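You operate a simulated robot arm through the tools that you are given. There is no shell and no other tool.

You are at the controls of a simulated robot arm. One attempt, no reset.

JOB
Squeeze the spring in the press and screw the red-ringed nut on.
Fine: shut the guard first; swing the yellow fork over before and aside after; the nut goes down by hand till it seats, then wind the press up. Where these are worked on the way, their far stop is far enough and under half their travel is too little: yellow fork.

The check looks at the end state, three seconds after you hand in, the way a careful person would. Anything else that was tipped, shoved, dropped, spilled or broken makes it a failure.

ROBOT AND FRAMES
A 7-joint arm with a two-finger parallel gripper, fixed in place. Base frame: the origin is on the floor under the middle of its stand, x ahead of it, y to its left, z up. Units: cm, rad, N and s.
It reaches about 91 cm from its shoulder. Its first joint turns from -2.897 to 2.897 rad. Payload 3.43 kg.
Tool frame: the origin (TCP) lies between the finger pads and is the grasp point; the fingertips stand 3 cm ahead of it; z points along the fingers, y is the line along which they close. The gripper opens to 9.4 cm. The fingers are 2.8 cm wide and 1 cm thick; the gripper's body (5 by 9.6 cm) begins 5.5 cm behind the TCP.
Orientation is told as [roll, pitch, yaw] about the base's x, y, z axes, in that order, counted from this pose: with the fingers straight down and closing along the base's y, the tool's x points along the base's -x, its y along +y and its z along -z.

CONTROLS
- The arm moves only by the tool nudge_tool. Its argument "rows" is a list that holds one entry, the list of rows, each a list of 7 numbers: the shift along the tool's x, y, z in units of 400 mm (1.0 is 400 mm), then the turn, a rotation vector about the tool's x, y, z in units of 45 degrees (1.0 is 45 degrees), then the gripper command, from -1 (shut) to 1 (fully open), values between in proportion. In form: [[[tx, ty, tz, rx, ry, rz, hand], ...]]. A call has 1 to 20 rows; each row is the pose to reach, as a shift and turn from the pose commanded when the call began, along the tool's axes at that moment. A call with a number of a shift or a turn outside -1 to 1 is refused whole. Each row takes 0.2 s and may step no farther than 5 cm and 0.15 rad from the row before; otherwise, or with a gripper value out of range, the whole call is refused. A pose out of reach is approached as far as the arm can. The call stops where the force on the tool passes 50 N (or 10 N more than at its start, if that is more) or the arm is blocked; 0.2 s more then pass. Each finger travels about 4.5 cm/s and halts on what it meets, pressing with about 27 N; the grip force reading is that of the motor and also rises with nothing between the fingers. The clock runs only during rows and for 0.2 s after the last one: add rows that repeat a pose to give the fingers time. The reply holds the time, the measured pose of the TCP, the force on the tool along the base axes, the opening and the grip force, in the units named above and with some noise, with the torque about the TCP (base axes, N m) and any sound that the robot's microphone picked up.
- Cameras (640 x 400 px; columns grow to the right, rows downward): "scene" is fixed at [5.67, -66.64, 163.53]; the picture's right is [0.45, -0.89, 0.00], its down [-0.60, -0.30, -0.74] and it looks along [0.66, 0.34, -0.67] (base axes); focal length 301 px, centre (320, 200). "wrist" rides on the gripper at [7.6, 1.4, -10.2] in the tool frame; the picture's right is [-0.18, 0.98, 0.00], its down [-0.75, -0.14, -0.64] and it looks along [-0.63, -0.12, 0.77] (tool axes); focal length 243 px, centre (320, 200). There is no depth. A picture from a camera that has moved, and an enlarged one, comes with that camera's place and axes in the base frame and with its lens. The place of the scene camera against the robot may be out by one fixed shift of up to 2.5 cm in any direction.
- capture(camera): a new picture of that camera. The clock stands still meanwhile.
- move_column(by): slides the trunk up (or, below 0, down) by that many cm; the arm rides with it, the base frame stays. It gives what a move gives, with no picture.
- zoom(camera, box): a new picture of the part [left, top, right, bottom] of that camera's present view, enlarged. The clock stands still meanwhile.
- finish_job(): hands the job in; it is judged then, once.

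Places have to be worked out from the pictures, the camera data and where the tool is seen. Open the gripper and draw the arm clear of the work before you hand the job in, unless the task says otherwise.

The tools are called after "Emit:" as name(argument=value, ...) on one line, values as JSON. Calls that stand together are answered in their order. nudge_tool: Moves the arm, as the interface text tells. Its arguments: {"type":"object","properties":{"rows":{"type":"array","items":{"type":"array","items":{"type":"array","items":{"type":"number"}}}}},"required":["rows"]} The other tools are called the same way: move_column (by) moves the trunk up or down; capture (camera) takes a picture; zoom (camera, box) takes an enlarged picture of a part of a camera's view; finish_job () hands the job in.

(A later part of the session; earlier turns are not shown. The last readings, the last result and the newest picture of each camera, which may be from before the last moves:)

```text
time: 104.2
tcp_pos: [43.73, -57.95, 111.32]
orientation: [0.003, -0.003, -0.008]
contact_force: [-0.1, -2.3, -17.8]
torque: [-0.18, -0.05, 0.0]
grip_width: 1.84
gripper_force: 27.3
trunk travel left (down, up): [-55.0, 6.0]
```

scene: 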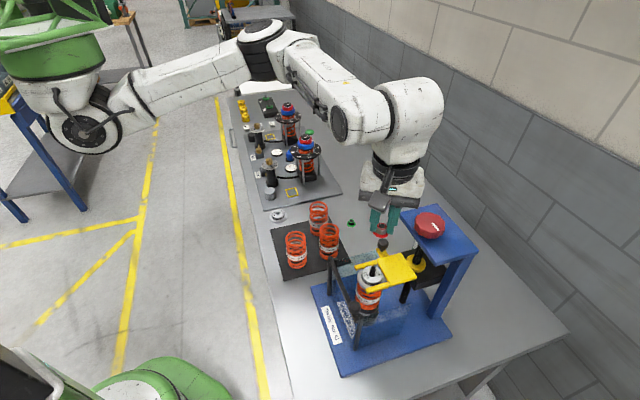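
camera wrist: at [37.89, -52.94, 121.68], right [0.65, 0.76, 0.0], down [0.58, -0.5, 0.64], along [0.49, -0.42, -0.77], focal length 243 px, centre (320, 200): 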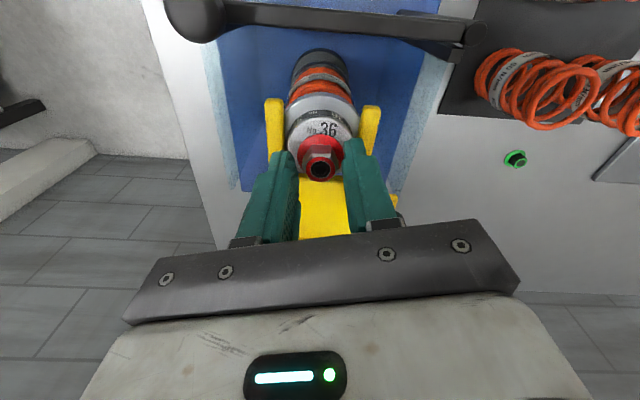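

The force fell to -18 N, so the nut advanced about 0.27 cm in 45°. I lower the tool by 0.25 cm to follow and look at the gap to the cap.

Emit:
nudge_tool(rows=[[[0, 0, 0.003, 0, 0, 0, -1], [0, 0, 0.00625, 0, 0, 0, -1], [0, 0, 0.00625, 0, 0, 0, -1]]])

Emit:
zoom(camera="scene", box=[358, 248, 390, 268])

Emit:
zoom(camera="wrist", box=[272, 110, 368, 170])

```text
time: 105.0
tcp_pos: [43.84, -58.03, 111.41]
orientation: [-0.002, 0.0, -0.006]
contact_force: [0.7, 1.8, 5.0]
torque: [0.14, 0.04, -0.01]
grip_width: 1.88
gripper_force: 26.9
trunk travel left (down, up): [-55.0, 6.0]
```

```text
16.00 times, centred on (374, 258) of scene
camera zoom: at [5.67, -66.64, 163.53], right [0.45, -0.89, 0.0], down [-0.6, -0.3, -0.74], along [0.66, 0.34, -0.67], focal length 4814 px, centre (-544, -728)
```

zoom: 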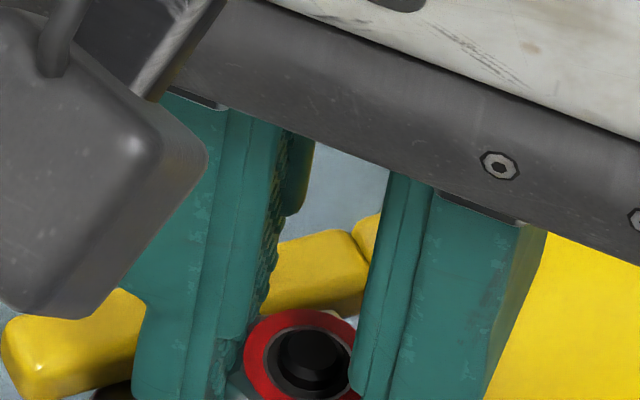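

```text
6.67 times, centred on (320, 140) of wrist
camera zoom: at [36.17, -56.51, 121.61], right [0.19, 0.98, 0.0], down [0.75, -0.14, 0.64], along [0.63, -0.12, -0.77], focal length 1618 px, centre (320, 600)
```

zoom: 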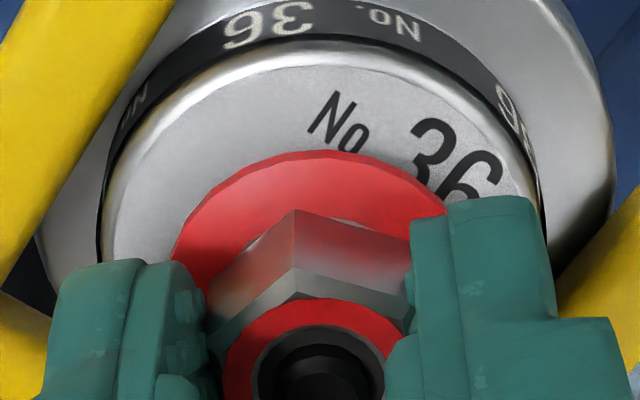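

The nut follows down and is close to the cap. I tighten another 45° while lowering 0.15 cm, watching the torque for seating.

Emit:
nudge_tool(rows=[[[0, 0, 0.0006, 0, 0, 0.17, -1], [0, 0, 0.0012, 0, 0, 0.34, -1], [0, 0, 0.002, 0, 0, 0.51, -1], [0, 0, 0.0027, 0, 0, 0.68, -1], [0, 0, 0.0033, 0, 0, 0.85, -1], [0, 0, 0.0038, 0, 0, 1, -1], [0, 0, 0.0038, 0, 0, 1, -1]]])

Emit:
zoom(camera="wrist", box=[272, 110, 368, 170])

```text
time: 106.6
tcp_pos: [43.96, -58.04, 111.07]
orientation: [0.0, 0.001, -0.793]
contact_force: [3.9, -3.1, 10.5]
torque: [-0.11, -0.06, 0.01]
grip_width: 1.86
gripper_force: 27.0
trunk travel left (down, up): [-55.0, 6.0]
```

```text
6.67 times, centred on (320, 140) of wrist
camera zoom: at [39.45, -51.55, 121.33], right [0.83, 0.56, 0.0], down [0.43, -0.64, 0.64], along [0.36, -0.53, -0.77], focal length 1618 px, centre (320, 600)
```

zoom: 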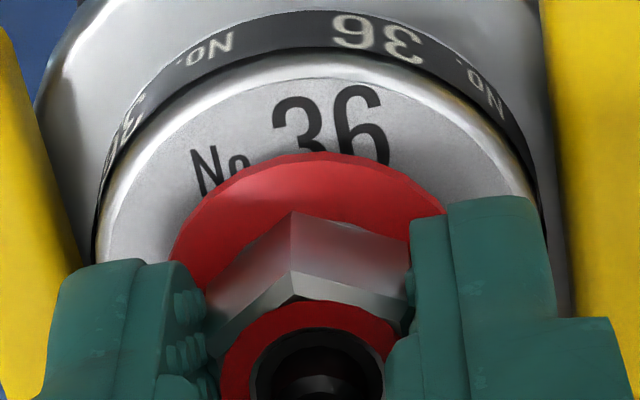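

Still turning freely and the rod now shows higher in the bore. I turn another 30° with a small lowering and check for seating.

Emit:
nudge_tool(rows=[[[0, 0, 0.0006, 0, 0, 0.167, -1], [0, 0, 0.0012, 0, 0, 0.333, -1], [0, 0, 0.002, 0, 0, 0.5, -1], [0, 0, 0.0025, 0, 0, 0.667, -1], [0, 0, 0.0025, 0, 0, 0.667, -1]]])

Emit:
zoom(camera="wrist", box=[272, 110, 368, 170])

Emit:
zoom(camera="scene", box=[350, 230, 398, 290])

```text
time: 107.8
tcp_pos: [43.89, -57.98, 111.02]
orientation: [0.0, 0.002, -1.316]
contact_force: [4.9, -6.0, 3.0]
torque: [-0.23, -0.18, -0.02]
grip_width: 1.85
gripper_force: 26.7
trunk travel left (down, up): [-55.0, 6.0]
```

```text
6.67 times, centred on (320, 140) of wrist
camera zoom: at [43.24, -50.23, 121.17], right [1.0, 0.07, 0.0], down [0.05, -0.77, 0.64], along [0.04, -0.64, -0.77], focal length 1618 px, centre (320, 600)
```

zoom: 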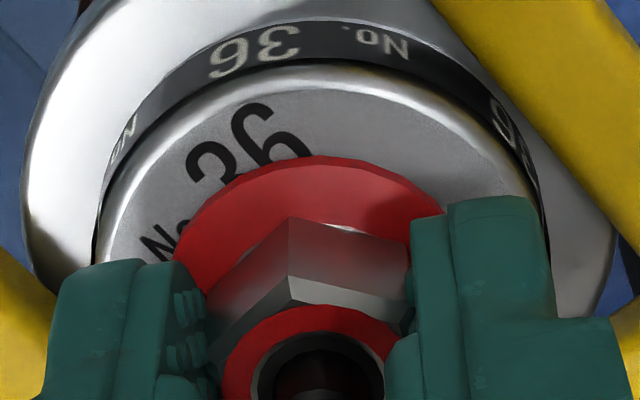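

```text
6.67 times, centred on (374, 260) of scene
camera zoom: at [5.67, -66.64, 163.53], right [0.45, -0.89, 0.0], down [-0.6, -0.3, -0.74], along [0.66, 0.34, -0.67], focal length 2006 px, centre (-40, -200)
```

zoom: 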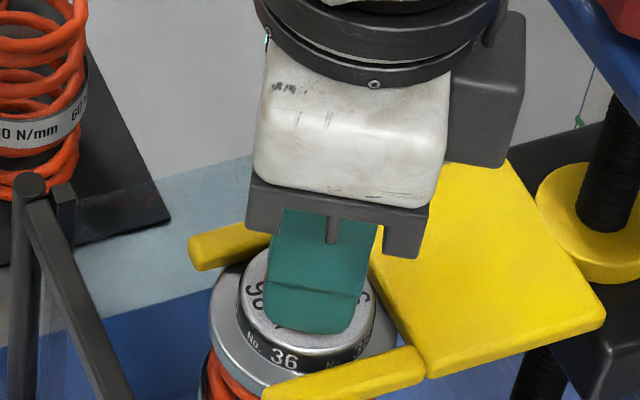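

Still no seating torque. I release, turn back 120° and regrip.

Emit:
nudge_tool(rows=[[[0, 0, 0, 0, 0, 0, -0.36], [0, 0, 0, 0, 0, 0, -0.36], [0, 0, 0, 0, 0, -0.19, -0.36], [0, 0, 0, 0, 0, -0.38, -0.36], [0, 0, 0, 0, 0, -0.57, -0.36], [0, 0, 0, 0, 0, -0.76, -0.36], [0, 0, 0, 0, 0, -0.95, -0.36], [0, 0, 0, 0, 0, -1, -0.36]]])

Emit:
zoom(camera="wrist", box=[272, 110, 368, 170])

Emit:
nudge_tool(rows=[[[0, 0, 0, 0, 0, -0.19, -0.36], [0, 0, 0, 0, 0, -0.38, -0.36], [0, 0, 0, 0, 0, -0.57, -0.36], [0, 0, 0, 0, 0, -0.76, -0.36], [0, 0, 0, 0, 0, -0.95, -0.36], [0, 0, 0, 0, 0, -1, -0.36]]])

Emit:
nudge_tool(rows=[[[0, 0, 0, 0, 0, -0.19, -0.36], [0, 0, 0, 0, 0, -0.38, -0.36], [0, 0, 0, 0, 0, -0.57, -0.36], [0, 0, 0, 0, 0, -0.667, -0.36], [0, 0, 0, 0, 0, -0.667, -0.36]]])

Emit:
zoom(camera="scene", box=[350, 230, 398, 290])

Emit:
zoom(camera="wrist", box=[272, 110, 368, 170])

```text
time: 109.6
tcp_pos: [43.76, -58.03, 111.06]
orientation: [0.001, 0.0, -0.527]
contact_force: [0.2, 0.7, -1.2]
torque: [-0.02, 0.0, -0.01]
grip_width: 3.02
gripper_force: 0.0
trunk travel left (down, up): [-55.0, 6.0]
```

```text
6.67 times, centred on (320, 140) of wrist
camera zoom: at [37.9, -52.93, 121.21], right [0.65, 0.76, 0.0], down [0.58, -0.5, 0.64], along [0.49, -0.42, -0.77], focal length 1618 px, centre (320, 600)
```

zoom: 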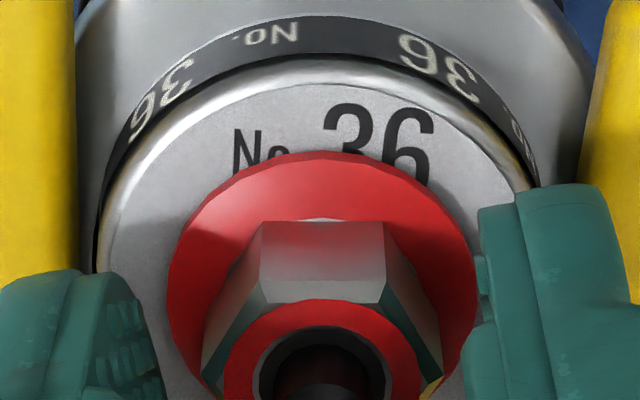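

```text
time: 111.0
tcp_pos: [43.84, -58.0, 110.99]
orientation: [0.003, -0.001, 0.257]
contact_force: [1.5, 0.1, 0.1]
torque: [-0.03, -0.04, -0.02]
grip_width: 3.04
gripper_force: 0.1
trunk travel left (down, up): [-55.0, 6.0]
```

```text
time: 112.2
tcp_pos: [43.85, -57.93, 111.06]
orientation: [0.002, -0.002, 0.78]
contact_force: [-0.5, 0.8, 0.6]
torque: [0.01, -0.02, 0.01]
grip_width: 3.02
gripper_force: 0.0
trunk travel left (down, up): [-55.0, 6.0]
```

```text
6.67 times, centred on (374, 260) of scene
camera zoom: at [5.67, -66.64, 163.53], right [0.45, -0.89, 0.0], down [-0.6, -0.3, -0.74], along [0.66, 0.34, -0.67], focal length 2006 px, centre (-40, -200)
```

zoom: 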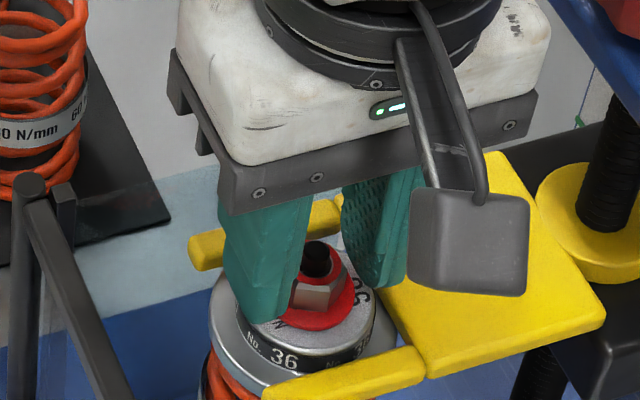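

```text
6.67 times, centred on (320, 140) of wrist
camera zoom: at [37.34, -62.35, 121.2], right [-0.56, 0.83, 0.0], down [0.63, 0.43, 0.64], along [0.53, 0.36, -0.77], focal length 1618 px, centre (320, 600)
```

zoom: 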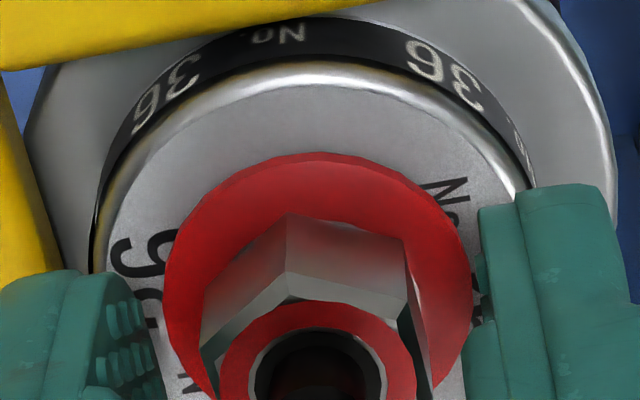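

The rod now sticks out through the nut. I zoom in from the scene camera to judge the gap under the flange.

Emit:
zoom(camera="scene", box=[362, 263, 386, 281])

```text
16.00 times, centred on (374, 272) of scene
camera zoom: at [5.67, -66.64, 163.53], right [0.45, -0.89, 0.0], down [-0.6, -0.3, -0.74], along [0.66, 0.34, -0.67], focal length 4814 px, centre (-544, -952)
```

zoom: 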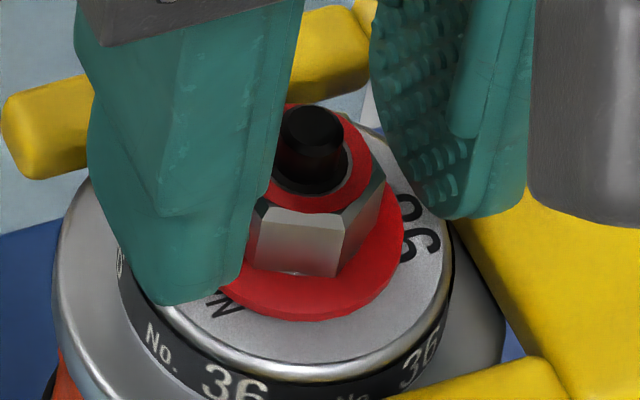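

The gap under the flange is only about 0.1 cm. I grip and turn on, expecting it to seat.

Emit:
nudge_tool(rows=[[[0, 0, 0, 0, 0, 0, -1], [0, 0, 0, 0, 0, 0, -1], [0, 0, 0, 0, 0, 0, -1], [0, 0, 0.0005, 0, 0, 0.167, -1], [0, 0, 0.001, 0, 0, 0.333, -1], [0, 0, 0.0015, 0, 0, 0.5, -1], [0, 0, 0.002, 0, 0, 0.667, -1], [0, 0, 0.002, 0, 0, 0.667, -1]]])

Emit:
zoom(camera="wrist", box=[272, 110, 368, 170])

```text
time: 114.0
tcp_pos: [43.88, -58.03, 110.88]
orientation: [0.0, 0.0, 0.254]
contact_force: [1.0, -0.9, 3.0]
torque: [-0.08, -0.05, 0.02]
grip_width: 1.84
gripper_force: 27.1
trunk travel left (down, up): [-55.0, 6.0]
```

```text
6.67 times, centred on (320, 140) of wrist
camera zoom: at [36.05, -58.52, 121.15], right [-0.07, 1.0, 0.0], down [0.76, 0.05, 0.64], along [0.64, 0.04, -0.77], focal length 1618 px, centre (320, 600)
```

zoom: 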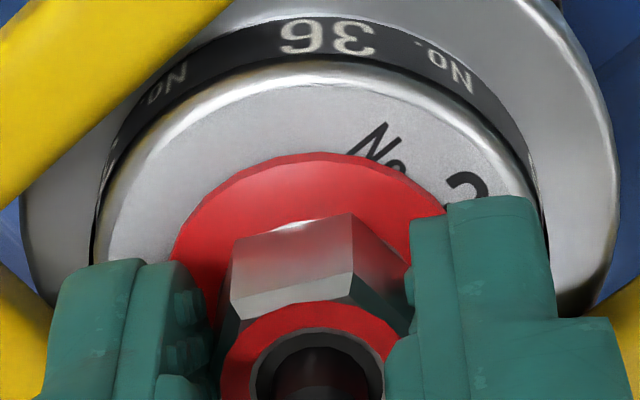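

The hex now looks out of line with the fingers, as if the nut stayed put while the fingers slipped, which suggests seating. I look closer.

Emit:
zoom(camera="wrist", box=[290, 135, 354, 175])

Emit:
zoom(camera="scene", box=[354, 255, 394, 280])

```text
10.00 times, centred on (322, 155) of wrist
camera zoom: at [36.05, -58.52, 121.15], right [-0.07, 1.0, 0.0], down [0.76, 0.05, 0.64], along [0.64, 0.04, -0.77], focal length 2426 px, centre (300, 650)
```

zoom: 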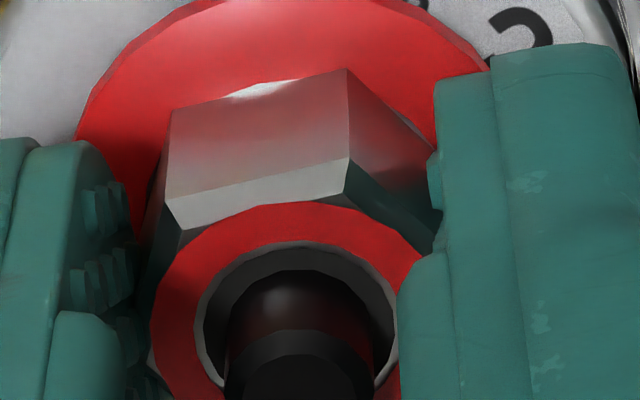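

```text
16.00 times, centred on (374, 268) of scene
camera zoom: at [5.67, -66.64, 163.53], right [0.45, -0.89, 0.0], down [-0.6, -0.3, -0.74], along [0.66, 0.34, -0.67], focal length 4814 px, centre (-544, -880)
```

zoom: 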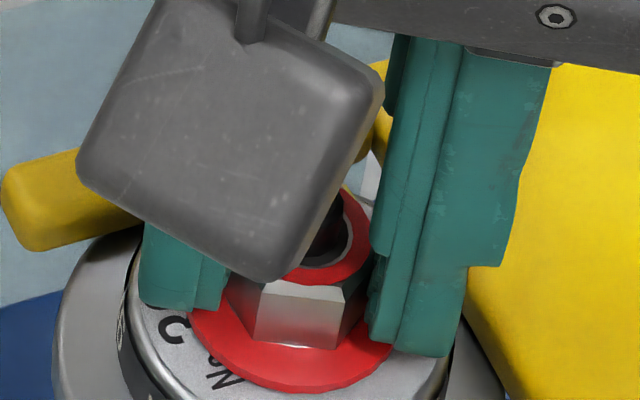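

In the scene view the nut kept its orientation while the fingers turned 30°, so it resists clockwise turning. To tell a seated nut from a weak grip, I turn back 20° counter-clockwise and see if it follows.

Emit:
nudge_tool(rows=[[[0, 0, -0.0005, 0, 0, -0.15, -1], [0, 0, -0.001, 0, 0, -0.3, -1], [0, 0, -0.0015, 0, 0, -0.45, -1], [0, 0, -0.0015, 0, 0, -0.45, -1]]])

Emit:
zoom(camera="wrist", box=[290, 135, 354, 175])

Emit:
zoom(camera="scene", box=[354, 255, 394, 280])

```text
time: 115.0
tcp_pos: [43.95, -57.87, 110.81]
orientation: [0.002, -0.003, 0.613]
contact_force: [2.1, -5.3, -1.9]
torque: [-0.22, -0.03, -0.15]
grip_width: 1.83
gripper_force: 27.5
trunk travel left (down, up): [-55.0, 6.0]
```

```text
10.00 times, centred on (322, 155) of wrist
camera zoom: at [36.74, -61.19, 121.15], right [-0.41, 0.91, 0.0], down [0.7, 0.32, 0.64], along [0.58, 0.27, -0.77], focal length 2426 px, centre (300, 650)
```

zoom: 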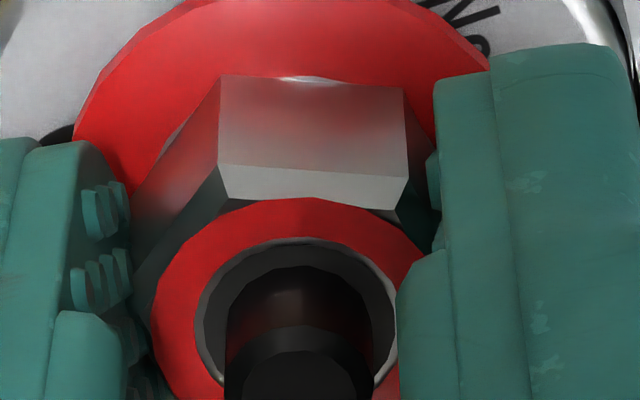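

```text
16.00 times, centred on (374, 268) of scene
camera zoom: at [5.67, -66.64, 163.53], right [0.45, -0.89, 0.0], down [-0.6, -0.3, -0.74], along [0.66, 0.34, -0.67], focal length 4814 px, centre (-544, -880)
```

zoom: 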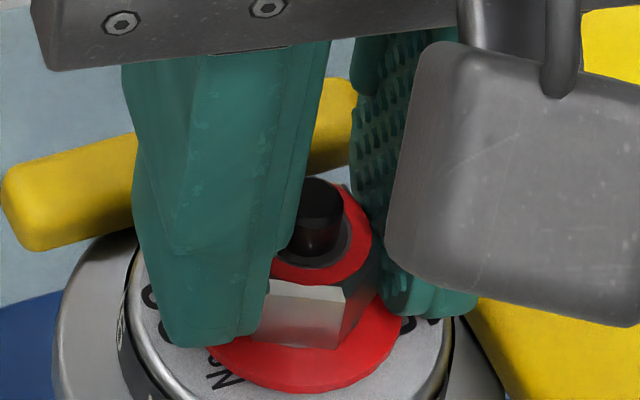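

The nut does not follow in either direction; the fingers slip on it. I open, rise clear, and inspect the seating from both cameras.

Emit:
nudge_tool(rows=[[[0, 0, 0, 0, 0, 0, -0.3], [0, 0, 0, 0, 0, 0, -0.3], [0, 0, -0.05, 0, 0, 0, -0.3], [0, 0, -0.15, 0, 0, 0, -0.3], [0.08, 0, -0.2, 0, 0, 0, -0.3], [0.18, 0, -0.2, 0, 0, 0, -0.3], [0.18, 0, -0.2, 0, 0, 0, -0.3]]])

Emit:
zoom(camera="scene", box=[354, 255, 394, 280])

Emit:
capture(camera="wrist")

```text
time: 116.6
tcp_pos: [37.89, -62.16, 118.83]
orientation: [0.001, -0.003, 0.61]
contact_force: [0.4, -0.8, 0.9]
torque: [0.03, -0.02, 0.01]
grip_width: 3.3
gripper_force: 0.1
trunk travel left (down, up): [-55.0, 6.0]
```

```text
16.00 times, centred on (374, 268) of scene
camera zoom: at [5.67, -66.64, 163.53], right [0.45, -0.89, 0.0], down [-0.6, -0.3, -0.74], along [0.66, 0.34, -0.67], focal length 4814 px, centre (-544, -880)
```

zoom: 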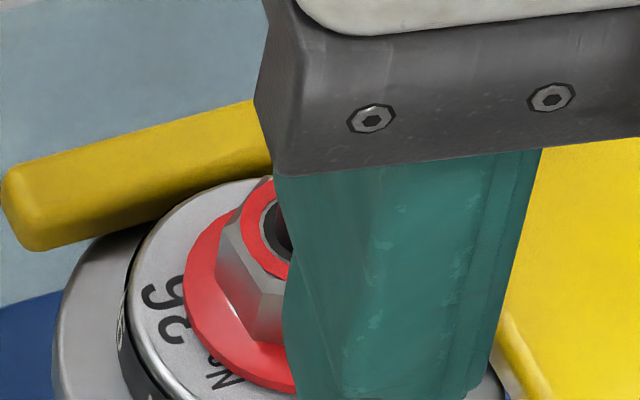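

```text
taken
camera wrist: at [30.69, -65.27, 129.2], right [-0.41, 0.91, 0.0], down [0.7, 0.31, 0.64], along [0.59, 0.27, -0.77], focal length 243 px, centre (320, 200)
```

wrist: 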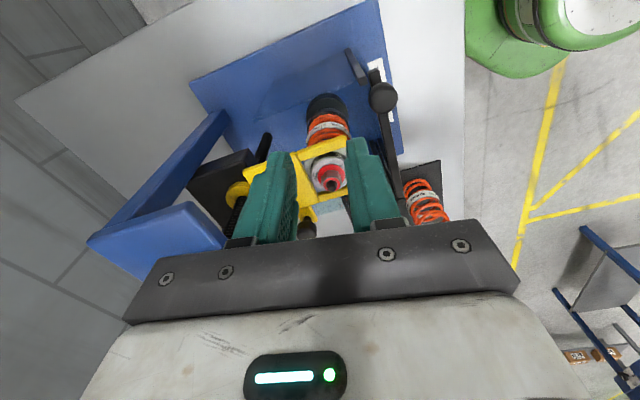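

The arm blocks the scene view, so I move it aside to look at the seated nut properly.

Emit:
nudge_tool(rows=[[[0, 0, -0.1, 0, 0, 0, -0.3], [-0.07, 0.06, -0.15, 0, 0, 0, -0.3], [-0.15, 0.13, -0.15, 0, 0, 0, -0.3], [-0.23, 0.2, -0.15, 0, 0, 0, -0.3], [-0.31, 0.27, -0.15, 0, 0, 0, -0.3], [-0.389, 0.338, -0.15, 0, 0, 0, -0.3], [-0.389, 0.338, -0.15, 0, 0, 0, -0.3]]])

Emit:
zoom(camera="scene", box=[354, 255, 394, 280])

Emit:
zoom(camera="scene", box=[330, 225, 426, 305])

Emit:
capture(camera="wrist")

```text
time: 118.2
tcp_pos: [43.02, -41.99, 124.98]
orientation: [0.002, 0.0, 0.608]
contact_force: [0.4, -0.6, -0.3]
torque: [0.0, 0.01, 0.01]
grip_width: 3.29
gripper_force: 0.1
trunk travel left (down, up): [-55.0, 6.0]
```

```text
16.00 times, centred on (374, 268) of scene
camera zoom: at [5.67, -66.64, 163.53], right [0.45, -0.89, 0.0], down [-0.6, -0.3, -0.74], along [0.66, 0.34, -0.67], focal length 4814 px, centre (-544, -880)
```

zoom: 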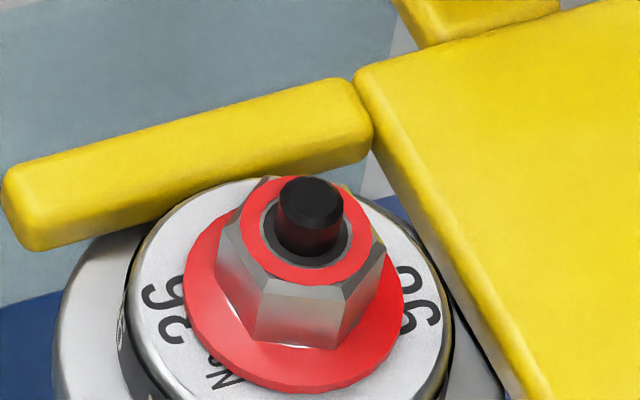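

```text
5.00 times, centred on (378, 265) of scene
camera zoom: at [5.67, -66.64, 163.53], right [0.45, -0.89, 0.0], down [-0.6, -0.3, -0.74], along [0.66, 0.34, -0.67], focal length 1504 px, centre (30, -125)
```

zoom: 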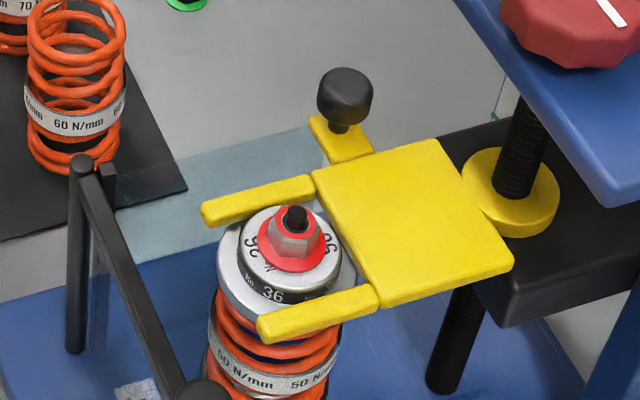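

```text
taken
camera wrist: at [35.88, -45.17, 135.27], right [-0.41, 0.91, 0.0], down [0.7, 0.31, 0.64], along [0.58, 0.27, -0.77], focal length 243 px, centre (320, 200)
```

wrist: 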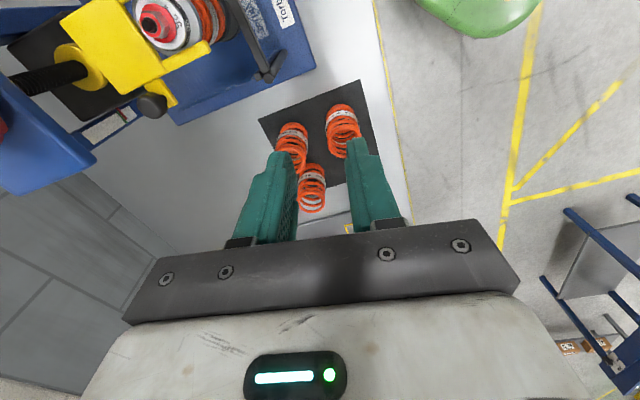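

By my pixel measure the flange sits within 0.1-0.2 cm of the cap; I want a low side view to be certain. I take the arm back and tilt it so the wrist camera looks almost horizontally at the nut.

Emit:
nudge_tool(rows=[[[0.096, 0.052, 0, 0, 0, 0.13, 0], [0.192, 0.103, 0, 0, 0, 0.26, 0], [0.288, 0.155, 0, 0, 0, 0.39, 0], [0.384, 0.207, 0, 0, 0, 0.52, 0], [0.48, 0.258, 0, 0, 0, 0.65, 0], [0.576, 0.31, 0, 0, 0, 0.774, 0], [0.576, 0.31, 0, 0, 0, 0.774, 0]]])

Emit:
nudge_tool(rows=[[[0, -0.03, 0.07, 0, -0.178, 0, 0], [0, -0.06, 0.14, 0, -0.356, 0, 0], [0, -0.1, 0.21, 0, -0.533, 0, 0], [0, -0.14, 0.29, 0, -0.711, 0, 0], [0, -0.175, 0.37, 0, -0.889, 0, 0], [0, -0.175, 0.37, 0, -0.889, 0, 0]]])

Emit:
capture(camera="wrist")

```text
time: 119.8
tcp_pos: [16.96, -45.13, 124.78]
orientation: [0.002, 0.001, 0.001]
contact_force: [0.4, -0.5, -0.2]
torque: [-0.02, -0.01, 0.0]
grip_width: 4.69
gripper_force: 0.1
trunk travel left (down, up): [-55.0, 6.0]
```

```text
time: 121.2
tcp_pos: [17.02, -52.06, 110.21]
orientation: [0.001, -0.701, -0.001]
contact_force: [0.2, 0.2, 1.2]
torque: [0.04, -0.01, 0.04]
grip_width: 4.67
gripper_force: 0.1
trunk travel left (down, up): [-55.0, 6.0]
```

```text
taken
camera wrist: at [4.5, -50.7, 113.05], right [0.14, 0.98, 0.12], down [0.16, -0.14, 0.98], along [0.98, -0.12, -0.18], focal length 243 px, centre (320, 200)
```

wrist: 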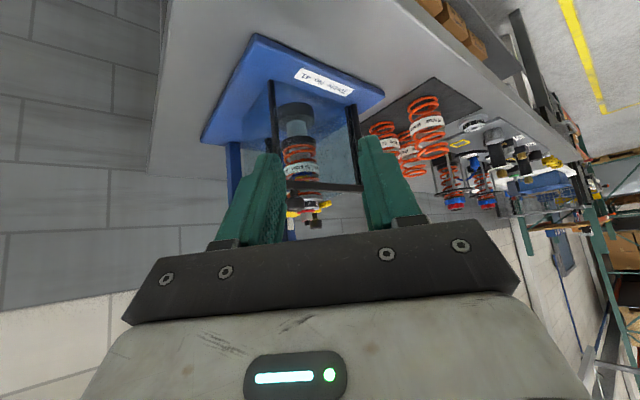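

Reached the low side view. I enlarge the region with the cap and nut.

Emit:
zoom(camera="wrist", box=[284, 170, 332, 230])

Emit:
zoom(camera="wrist", box=[240, 90, 400, 240])

```text
6.67 times, centred on (308, 200) of wrist
camera zoom: at [4.5, -50.7, 113.05], right [0.14, 0.98, 0.12], down [0.16, -0.14, 0.98], along [0.98, -0.12, -0.18], focal length 1618 px, centre (400, 200)
```

zoom: 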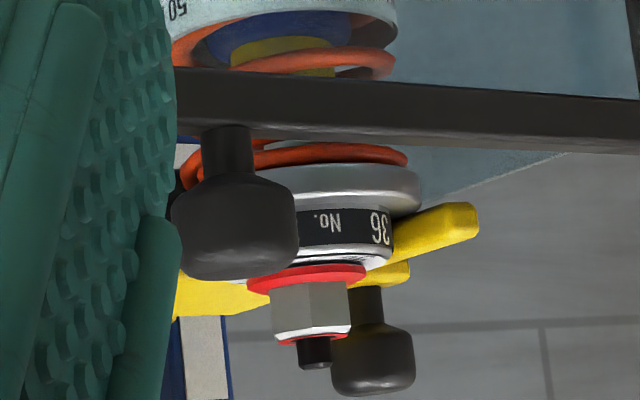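

```text
2.67 times, centred on (320, 165) of wrist
camera zoom: at [4.5, -50.7, 113.05], right [0.14, 0.98, 0.12], down [0.16, -0.14, 0.98], along [0.98, -0.12, -0.18], focal length 647 px, centre (320, 293)
```

zoom: 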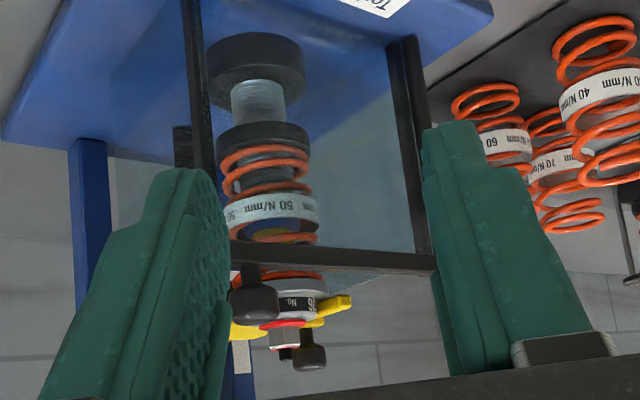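

I enlarge further at the flange and cap interface.

Emit:
zoom(camera="wrist", box=[298, 198, 320, 218])

```text
16.00 times, centred on (309, 208) of wrist
camera zoom: at [4.5, -50.7, 113.05], right [0.14, 0.98, 0.12], down [0.16, -0.14, 0.98], along [0.98, -0.12, -0.18], focal length 3882 px, centre (496, 72)
```

zoom: 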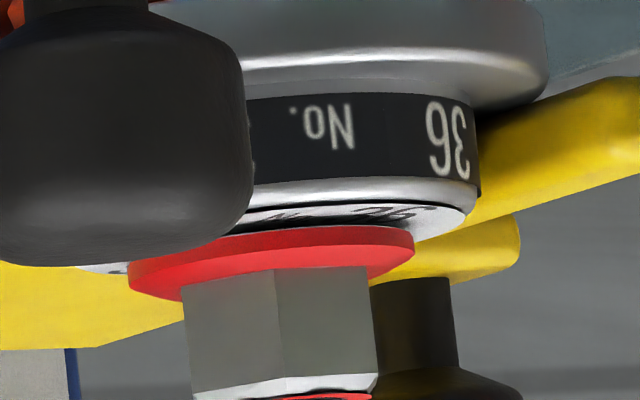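

The side view shows a dark gap of roughly 0.18 cm under the flange, so I am not convinced it is seated. I bring the arm back upright to try turning the nut once more.

Emit:
nudge_tool(rows=[[[-0.047, 0.035, -0.056, 0, 0.178, 0, -0.2], [-0.094, 0.07, -0.111, 0, 0.356, 0, -0.2], [-0.141, 0.104, -0.167, 0, 0.533, 0, -0.2], [-0.188, 0.138, -0.223, 0, 0.711, 0, -0.2], [-0.235, 0.173, -0.278, 0, 0.892, 0, -0.2], [-0.235, 0.173, -0.278, 0, 0.892, 0, -0.2]]])

```text
time: 122.6
tcp_pos: [16.88, -45.31, 124.66]
orientation: [0.001, 0.004, 0.0]
contact_force: [-0.3, 0.2, 0.2]
torque: [0.02, 0.02, -0.01]
grip_width: 3.77
gripper_force: 0.1
trunk travel left (down, up): [-55.0, 6.0]
```

Back upright. I return over the nut with the yaw squared to its flats.

Emit:
nudge_tool(rows=[[[-0.096, -0.045, 0.01, 0, 0, -0.14, -0.2], [-0.193, -0.09, 0.02, 0, 0, -0.28, -0.2], [-0.289, -0.136, 0.03, 0, 0, -0.42, -0.2], [-0.385, -0.181, 0.04, 0, 0, -0.56, -0.2], [-0.481, -0.227, 0.05, 0, 0, -0.7, -0.2], [-0.578, -0.272, 0.06, 0, 0, -0.85, -0.2], [-0.674, -0.3175, 0.0675, 0, 0, -0.991, -0.2], [-0.674, -0.3175, 0.0675, 0, 0, -0.991, -0.2]]])

Emit:
zoom(camera="wrist", box=[272, 80, 368, 140])

```text
time: 124.4
tcp_pos: [43.78, -57.82, 121.94]
orientation: [0.003, -0.001, 0.779]
contact_force: [-0.1, 0.4, 0.4]
torque: [-0.03, -0.01, 0.04]
grip_width: 3.75
gripper_force: 0.1
trunk travel left (down, up): [-55.0, 6.0]
```

```text
6.67 times, centred on (320, 110) of wrist
camera zoom: at [37.44, -62.19, 132.17], right [-0.56, 0.83, 0.0], down [0.64, 0.43, 0.64], along [0.53, 0.36, -0.77], focal length 1618 px, centre (320, 800)
```

zoom: 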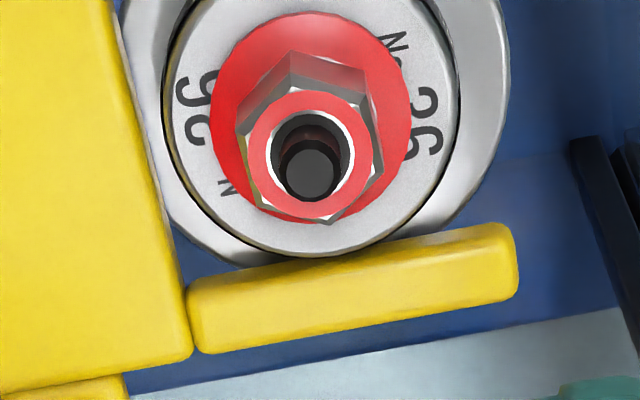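

I correct a 0.17 cm offset and go down around the nut.

Emit:
nudge_tool(rows=[[[-0.0018, -0.0043, 0.1, 0, 0, 0, -0.2], [-0.0018, -0.0043, 0.2, 0, 0, 0, -0.2], [-0.0018, -0.0043, 0.25, 0, 0, 0, -0.2], [-0.0018, -0.0043, 0.28, 0, 0, 0, -0.2], [-0.0018, -0.0043, 0.28, 0, 0, 0, -0.2], [-0.0018, -0.0043, 0.28, 0, 0, 0, -1], [-0.0018, -0.0043, 0.28, 0, 0, 0, -1], [-0.0018, -0.0043, 0.28, 0, 0, 0, -1], [-0.0018, -0.0043, 0.28, 0, 0, 0, -1]]])

Emit:
zoom(camera="wrist", box=[272, 110, 368, 170])

Emit:
zoom(camera="scene", box=[354, 255, 394, 280])

```text
time: 126.4
tcp_pos: [44.06, -57.8, 110.68]
orientation: [0.006, 0.002, 0.779]
contact_force: [-8.7, 10.6, -0.6]
torque: [0.32, 0.22, -0.1]
grip_width: 1.84
gripper_force: 27.0
trunk travel left (down, up): [-55.0, 6.0]
```

```text
6.67 times, centred on (320, 140) of wrist
camera zoom: at [37.59, -62.21, 120.96], right [-0.56, 0.83, 0.0], down [0.64, 0.43, 0.64], along [0.53, 0.36, -0.77], focal length 1618 px, centre (320, 600)
```

zoom: 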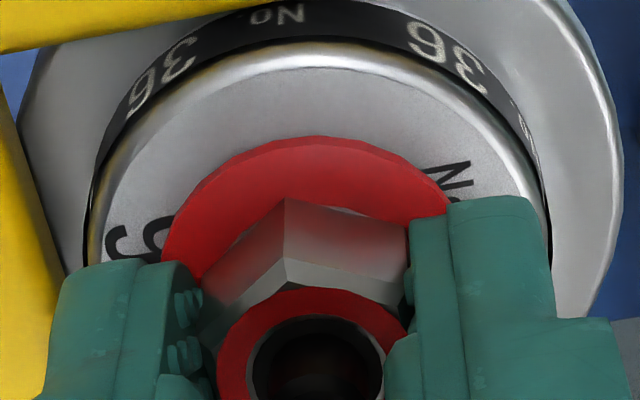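

```text
16.00 times, centred on (374, 268) of scene
camera zoom: at [5.67, -66.64, 163.53], right [0.45, -0.89, 0.0], down [-0.6, -0.3, -0.74], along [0.66, 0.34, -0.67], focal length 4814 px, centre (-544, -880)
```

zoom: 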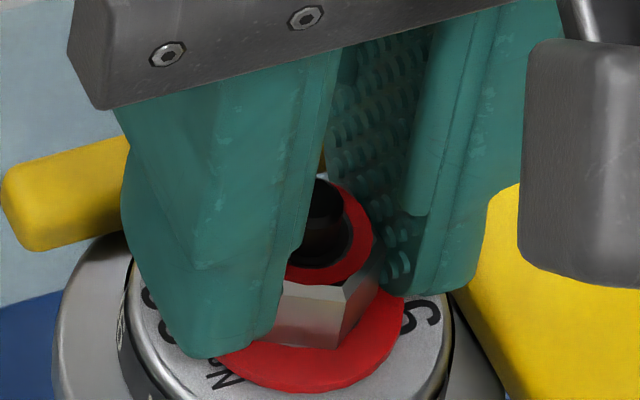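

The grip is slightly off-centre (14 N sideways); I centre it and then turn 30° clockwise.

Emit:
nudge_tool(rows=[[[0.0015, 0.004, 0, 0, 0, 0, -1], [0.0015, 0.004, 0, 0, 0, 0, -1], [0.0015, 0.004, 0, 0, 0, 0.167, -1], [0.0015, 0.004, 0, 0, 0, 0.333, -1], [0.0015, 0.004, 0, 0, 0, 0.5, -1], [0.0015, 0.004, 0, 0, 0, 0.667, -1]]])

Emit:
zoom(camera="wrist", box=[272, 110, 368, 170])

Emit:
zoom(camera="scene", box=[354, 255, 394, 280])

```text
time: 127.8
tcp_pos: [44.07, -57.97, 110.84]
orientation: [0.001, 0.002, 0.256]
contact_force: [3.4, -4.0, 0.3]
torque: [-0.13, -0.08, 0.12]
grip_width: 1.84
gripper_force: 26.6
trunk travel left (down, up): [-55.0, 6.0]
```

```text
6.67 times, centred on (320, 140) of wrist
camera zoom: at [36.29, -58.44, 121.05], right [-0.07, 1.0, 0.0], down [0.77, 0.05, 0.64], along [0.64, 0.04, -0.77], focal length 1618 px, centre (320, 600)
```

zoom: 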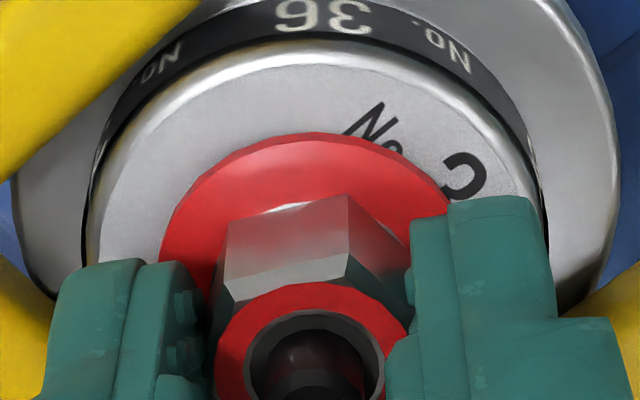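

```text
16.00 times, centred on (374, 268) of scene
camera zoom: at [5.67, -66.64, 163.53], right [0.45, -0.89, 0.0], down [-0.6, -0.3, -0.74], along [0.66, 0.34, -0.67], focal length 4814 px, centre (-544, -880)
```

zoom: 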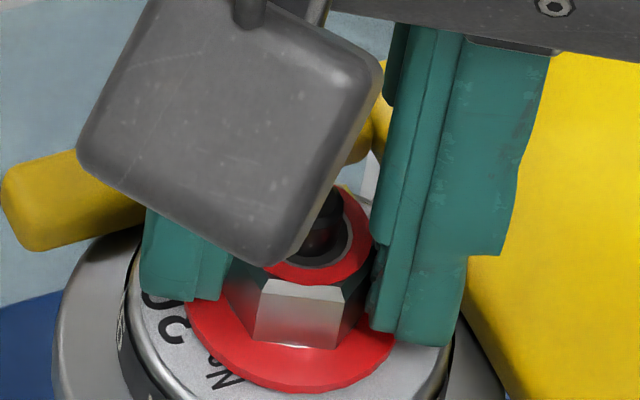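

Again the nut stays put and now holds 0.12 N·m against me, where it had turned with practically none before: it is down on its seat. I release it and go up and over to the knob to wind the press up.

Emit:
nudge_tool(rows=[[[0, 0, 0, 0, 0, 0, -0.2], [0, 0, 0, 0, 0, 0, -0.2], [0, 0, -0.1, 0, 0, 0, -0.2], [0, 0, -0.22, 0, 0, 0, -0.2], [0, 0, -0.34, 0, 0, 0, -0.2], [0, 0, -0.46, 0, 0, 0, -0.2], [0, 0, -0.5, 0, 0, 0, -0.2], [0, 0, -0.5, 0, 0, 0, -0.2]]])

Emit:
zoom(camera="scene", box=[354, 255, 394, 280])

```text
time: 129.6
tcp_pos: [44.08, -58.05, 130.8]
orientation: [0.003, 0.002, 0.254]
contact_force: [-0.1, 0.3, -1.0]
torque: [0.02, 0.01, 0.0]
grip_width: 3.76
gripper_force: 0.1
trunk travel left (down, up): [-55.0, 6.0]
```

```text
16.00 times, centred on (374, 268) of scene
camera zoom: at [5.67, -66.64, 163.53], right [0.45, -0.89, 0.0], down [-0.6, -0.3, -0.74], along [0.66, 0.34, -0.67], focal length 4814 px, centre (-544, -880)
```

zoom: 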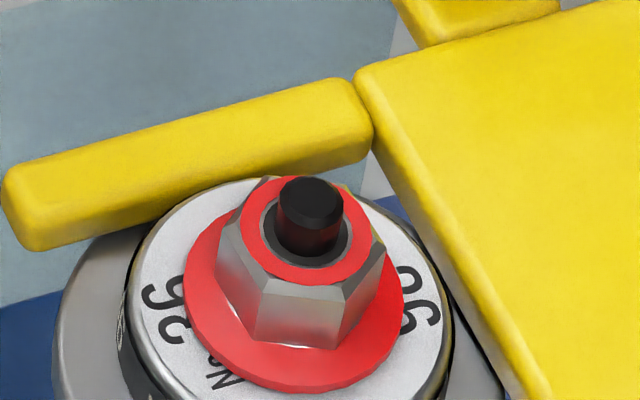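

The nut sits exactly as before. I move to above the knob and turn the wrist to its clockwise end, ready to wind counter-clockwise.

Emit:
nudge_tool(rows=[[[-0.03, -0.05, 0, 0, 0, 0.17, 1], [-0.07, -0.12, 0, 0, 0, 0.34, 1], [-0.1, -0.18, 0, 0, 0, 0.51, 1], [-0.1341, -0.2337, 0, 0, 0, 0.68, 1], [-0.1341, -0.2337, 0, 0, 0, 0.85, 1], [-0.1341, -0.2337, 0, 0, 0, 1, 1]]])

Emit:
nudge_tool(rows=[[[0, 0, 0, 0, 0, 0.17, 1], [0, 0, 0, 0, 0, 0.34, 1], [0, 0, 0, 0, 0, 0.51, 1], [0, 0, 0, 0, 0, 0.68, 1], [0, 0, 0, 0, 0, 0.85, 1], [0, 0, 0, 0, 0, 1, 1]]])

Emit:
nudge_tool(rows=[[[0, 0, 0, 0, 0, 0.17, 1], [0, 0, 0, 0, 0, 0.34, 1], [0, 0, 0, 0, 0, 0.36, 1]]])

Emit:
capture(camera="wrist")

```text
time: 131.0
tcp_pos: [51.57, -65.58, 130.68]
orientation: [-0.001, 0.004, -0.534]
contact_force: [0.1, -0.2, 0.2]
torque: [-0.02, -0.01, 0.02]
grip_width: 9.42
gripper_force: 0.0
trunk travel left (down, up): [-55.0, 6.0]
```

```text
time: 132.4
tcp_pos: [51.52, -65.64, 130.58]
orientation: [-0.001, 0.001, -1.316]
contact_force: [-1.2, 0.0, 0.3]
torque: [-0.02, 0.06, -0.02]
grip_width: 9.39
gripper_force: 0.1
trunk travel left (down, up): [-55.0, 6.0]
```

```text
time: 133.2
tcp_pos: [51.52, -65.69, 130.85]
orientation: [-0.003, 0.001, -1.601]
contact_force: [0.1, -0.7, 0.6]
torque: [-0.01, 0.02, 0.0]
grip_width: 9.4
gripper_force: 0.0
trunk travel left (down, up): [-55.0, 6.0]
```

```text
taken
camera wrist: at [53.17, -58.02, 140.95], right [0.98, -0.21, 0.0], down [-0.16, -0.75, 0.64], along [-0.14, -0.63, -0.77], focal length 243 px, centre (320, 200)
```

wrist: 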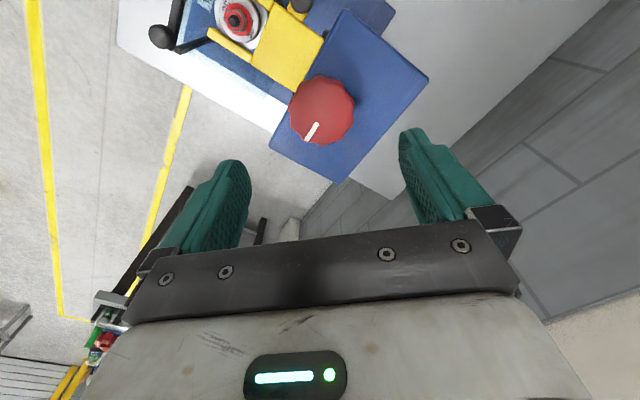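

Centred over the knob. I descend, grip it and wind counter-clockwise 45° first.

Emit:
nudge_tool(rows=[[[0, 0, 0.1, 0, 0, 0, 1], [0, 0, 0.18, 0, 0, 0, 1], [0, 0, 0.23, 0, 0, 0, 1], [0, 0, 0.247, 0, 0, 0, 1], [0, 0, 0.247, 0, 0, 0, 1], [0, 0, 0.247, 0, 0, 0, -1], [0, 0, 0.247, 0, 0, 0, -1], [0, 0, 0.247, 0, 0, 0, -1], [0, 0, 0.247, 0, 0, 0, -1]]])

Emit:
nudge_tool(rows=[[[0, 0, 0, 0, 0, -0.17, -1], [0, 0, 0, 0, 0, -0.34, -1], [0, 0, 0, 0, 0, -0.51, -1], [0, 0, 0, 0, 0, -0.68, -1], [0, 0, 0, 0, 0, -0.85, -1], [0, 0, 0, 0, 0, -1, -1]]])

Emit:
zoom(camera="scene", box=[354, 255, 394, 280])

Emit:
zoom(camera="scene", box=[330, 210, 490, 310])

```text
time: 135.2
tcp_pos: [51.67, -65.65, 120.78]
orientation: [-0.002, 0.002, -1.598]
contact_force: [2.7, -0.7, -1.7]
torque: [-0.27, -0.28, -0.01]
grip_width: 5.8
gripper_force: 44.9
trunk travel left (down, up): [-55.0, 6.0]
```

```text
time: 136.6
tcp_pos: [51.52, -65.71, 120.9]
orientation: [-0.001, 0.001, -0.812]
contact_force: [3.2, -10.6, -1.0]
torque: [-0.73, -0.63, -0.03]
grip_width: 5.77
gripper_force: 44.9
trunk travel left (down, up): [-55.0, 6.0]
```

```text
16.00 times, centred on (374, 268) of scene
camera zoom: at [5.67, -66.64, 163.53], right [0.45, -0.89, 0.0], down [-0.6, -0.3, -0.74], along [0.66, 0.34, -0.67], focal length 4814 px, centre (-544, -880)
```

zoom: 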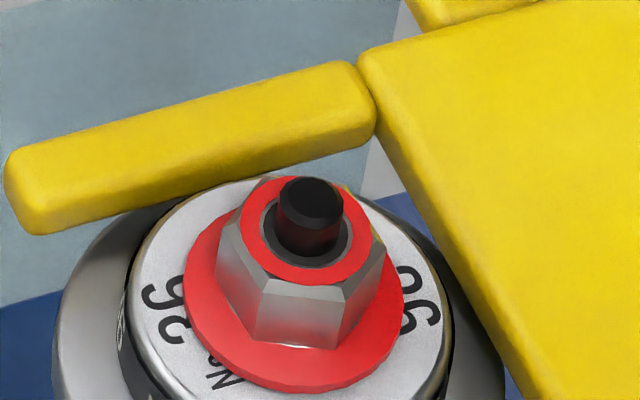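

```text
4.00 times, centred on (410, 260) of scene
camera zoom: at [5.67, -66.64, 163.53], right [0.45, -0.89, 0.0], down [-0.6, -0.3, -0.74], along [0.66, 0.34, -0.67], focal length 1204 px, centre (-40, -40)
```

zoom: 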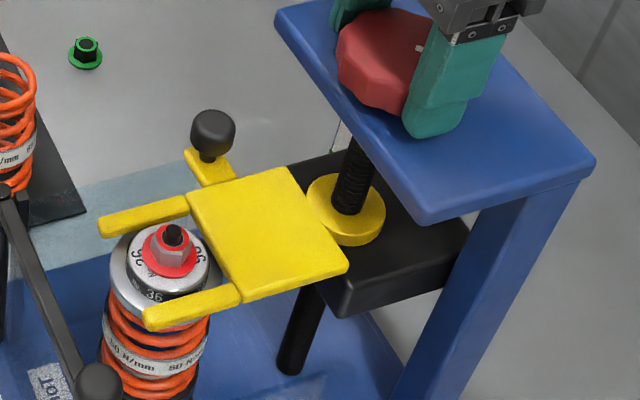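

The fork rose and the cap stayed down under the nut: the nut is holding the spring. I keep winding up.

Emit:
nudge_tool(rows=[[[0, 0, 0, 0, 0, -0.17, -1], [0, 0, 0, 0, 0, -0.34, -1], [0, 0, 0, 0, 0, -0.51, -1], [0, 0, 0, 0, 0, -0.68, -1], [0, 0, 0, 0, 0, -0.85, -1], [0, 0, 0, 0, 0, -1, -1]]])

Emit:
zoom(camera="scene", box=[354, 255, 394, 280])

```text
time: 138.0
tcp_pos: [51.41, -65.85, 120.82]
orientation: [0.0, 0.002, -0.027]
contact_force: [1.3, -26.0, 3.0]
torque: [-0.2, -0.17, -0.1]
grip_width: 5.78
gripper_force: 44.7
trunk travel left (down, up): [-55.0, 6.0]
```

```text
16.00 times, centred on (374, 268) of scene
camera zoom: at [5.67, -66.64, 163.53], right [0.45, -0.89, 0.0], down [-0.6, -0.3, -0.74], along [0.66, 0.34, -0.67], focal length 4814 px, centre (-544, -880)
```

zoom: 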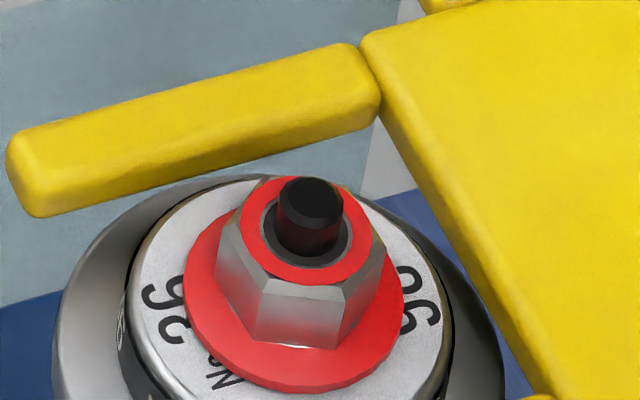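

The cap stays put as the fork lifts. I relieve the side force and continue.

Emit:
nudge_tool(rows=[[[0, -0.005, 0, 0, 0, 0, -1], [0, -0.006, 0, 0, 0, -0.17, -1], [0, -0.006, 0, 0, 0, -0.34, -1], [0, -0.006, 0, 0, 0, -0.51, -1], [0, -0.006, 0, 0, 0, -0.68, -1], [0, -0.006, 0, 0, 0, -0.85, -1], [0, -0.006, 0, 0, 0, -1, -1]]])

```text
time: 139.6
tcp_pos: [51.42, -65.9, 120.9]
orientation: [0.002, -0.001, 0.76]
contact_force: [-1.2, -14.3, 4.5]
torque: [-0.63, 0.54, -0.05]
grip_width: 5.77
gripper_force: 45.3
trunk travel left (down, up): [-55.0, 6.0]
```

Emit:
nudge_tool(rows=[[[0.001, -0.003, 0, 0, 0, 0, -1], [0.001, -0.003, 0, 0, 0, -0.17, -1], [0.001, -0.003, 0, 0, 0, -0.34, -1], [0.001, -0.003, 0, 0, 0, -0.51, -1], [0.001, -0.003, 0, 0, 0, -0.68, -1], [0.001, -0.003, 0, 0, 0, -0.85, -1], [0.001, -0.003, 0, 0, 0, -1, -1]]])

Emit:
zoom(camera="scene", box=[330, 200, 490, 300])

```text
time: 141.2
tcp_pos: [51.59, -65.81, 120.84]
orientation: [0.001, -0.003, 1.547]
contact_force: [-0.6, -1.9, 1.7]
torque: [-0.88, 0.27, -0.02]
grip_width: 5.78
gripper_force: 44.9
trunk travel left (down, up): [-55.0, 6.0]
```

```text
4.00 times, centred on (410, 250) of scene
camera zoom: at [5.67, -66.64, 163.53], right [0.45, -0.89, 0.0], down [-0.6, -0.3, -0.74], along [0.66, 0.34, -0.67], focal length 1204 px, centre (-40, 0)
```

zoom: 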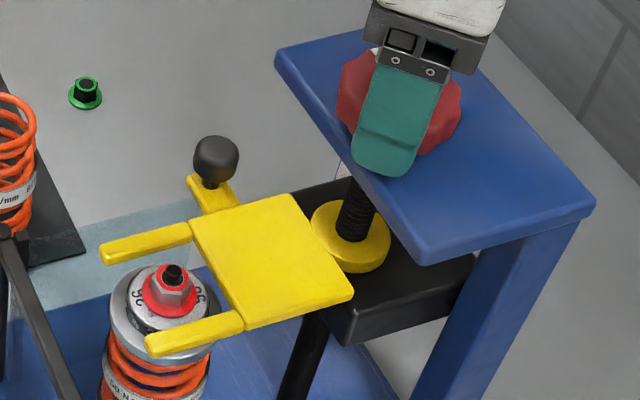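

The fork is rising steadily. I use the last 30° of this stroke, release, and turn back for the next one.

Emit:
nudge_tool(rows=[[[0, 0, 0, 0, 0, -0.17, -1], [0, 0, 0, 0, 0, -0.34, -1], [0, 0, 0, 0, 0, -0.51, -1], [0, 0, 0, 0, 0, -0.68, -1], [0, 0, 0, 0, 0, -0.68, 1], [0, 0, 0, 0, 0, -0.68, 1], [0, 0, 0, 0, 0, -0.68, 1]]])

Emit:
nudge_tool(rows=[[[0, 0, 0, 0, 0, 0.19, 1], [0, 0, 0, 0, 0, 0.38, 1], [0, 0, 0, 0, 0, 0.57, 1], [0, 0, 0, 0, 0, 0.76, 1], [0, 0, 0, 0, 0, 0.95, 1], [0, 0, 0, 0, 0, 1, 1]]])

Emit:
nudge_tool(rows=[[[0, 0, 0, 0, 0, 0.19, 1], [0, 0, 0, 0, 0, 0.38, 1], [0, 0, 0, 0, 0, 0.57, 1], [0, 0, 0, 0, 0, 0.76, 1], [0, 0, 0, 0, 0, 0.95, 1], [0, 0, 0, 0, 0, 1, 1]]])

Emit:
nudge_tool(rows=[[[0, 0, 0, 0, 0, 0.19, 1], [0, 0, 0, 0, 0, 0.38, 1], [0, 0, 0, 0, 0, 0.57, 1], [0, 0, 0, 0, 0, 0.76, 1], [0, 0, 0, 0, 0, 0.95, 1], [0, 0, 0, 0, 0, 1, 1]]])

Emit:
nudge_tool(rows=[[[0, 0, 0, 0, 0, 0.19, 1], [0, 0, 0, 0, 0, 0.38, 1], [0, 0, 0, 0, 0, 0.57, 1], [0, 0, 0, 0, 0, 0.76, 1], [0, 0, 0, 0, 0, 0.95, 1], [0, 0, 0, 0, 0, 1, 1]]])

Emit:
capture(camera="wrist")

```text
time: 142.8
tcp_pos: [51.53, -66.0, 120.84]
orientation: [0.002, -0.004, 2.079]
contact_force: [0.2, -0.9, 0.5]
torque: [0.02, -0.04, 0.01]
grip_width: 9.41
gripper_force: 0.1
trunk travel left (down, up): [-55.0, 6.0]
```

```text
time: 144.2
tcp_pos: [51.58, -65.85, 120.75]
orientation: [0.002, -0.001, 1.289]
contact_force: [-0.4, -0.3, -0.4]
torque: [0.03, -0.01, -0.03]
grip_width: 9.36
gripper_force: 0.1
trunk travel left (down, up): [-55.0, 6.0]
```

```text
time: 145.6
tcp_pos: [51.55, -65.86, 120.88]
orientation: [0.0, 0.002, 0.504]
contact_force: [-0.5, 1.1, -0.5]
torque: [-0.01, -0.01, 0.01]
grip_width: 9.4
gripper_force: 0.1
trunk travel left (down, up): [-55.0, 6.0]
```

```text
time: 147.0
tcp_pos: [51.51, -65.92, 120.67]
orientation: [0.003, 0.005, -0.281]
contact_force: [0.7, 0.8, 0.3]
torque: [-0.03, -0.02, 0.01]
grip_width: 9.42
gripper_force: 0.1
trunk travel left (down, up): [-55.0, 6.0]
```

```text
time: 148.4
tcp_pos: [51.53, -65.89, 120.89]
orientation: [-0.001, 0.001, -1.065]
contact_force: [-0.7, 0.8, -0.2]
torque: [-0.03, 0.0, 0.02]
grip_width: 9.41
gripper_force: 0.0
trunk travel left (down, up): [-55.0, 6.0]
```

```text
taken
camera wrist: at [49.1, -58.58, 131.08], right [0.95, 0.31, 0.0], down [0.24, -0.73, 0.64], along [0.2, -0.61, -0.77], focal length 243 px, centre (320, 200)
```

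wrist: 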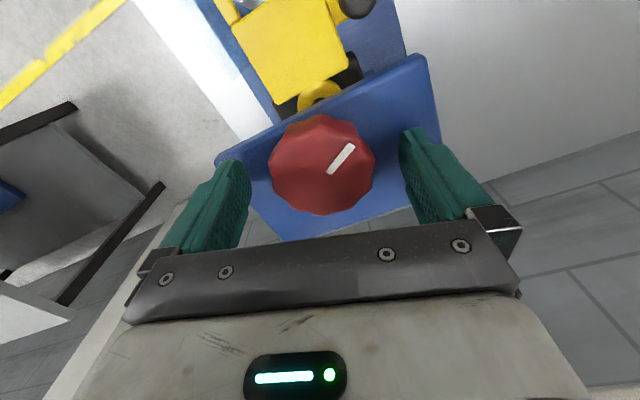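

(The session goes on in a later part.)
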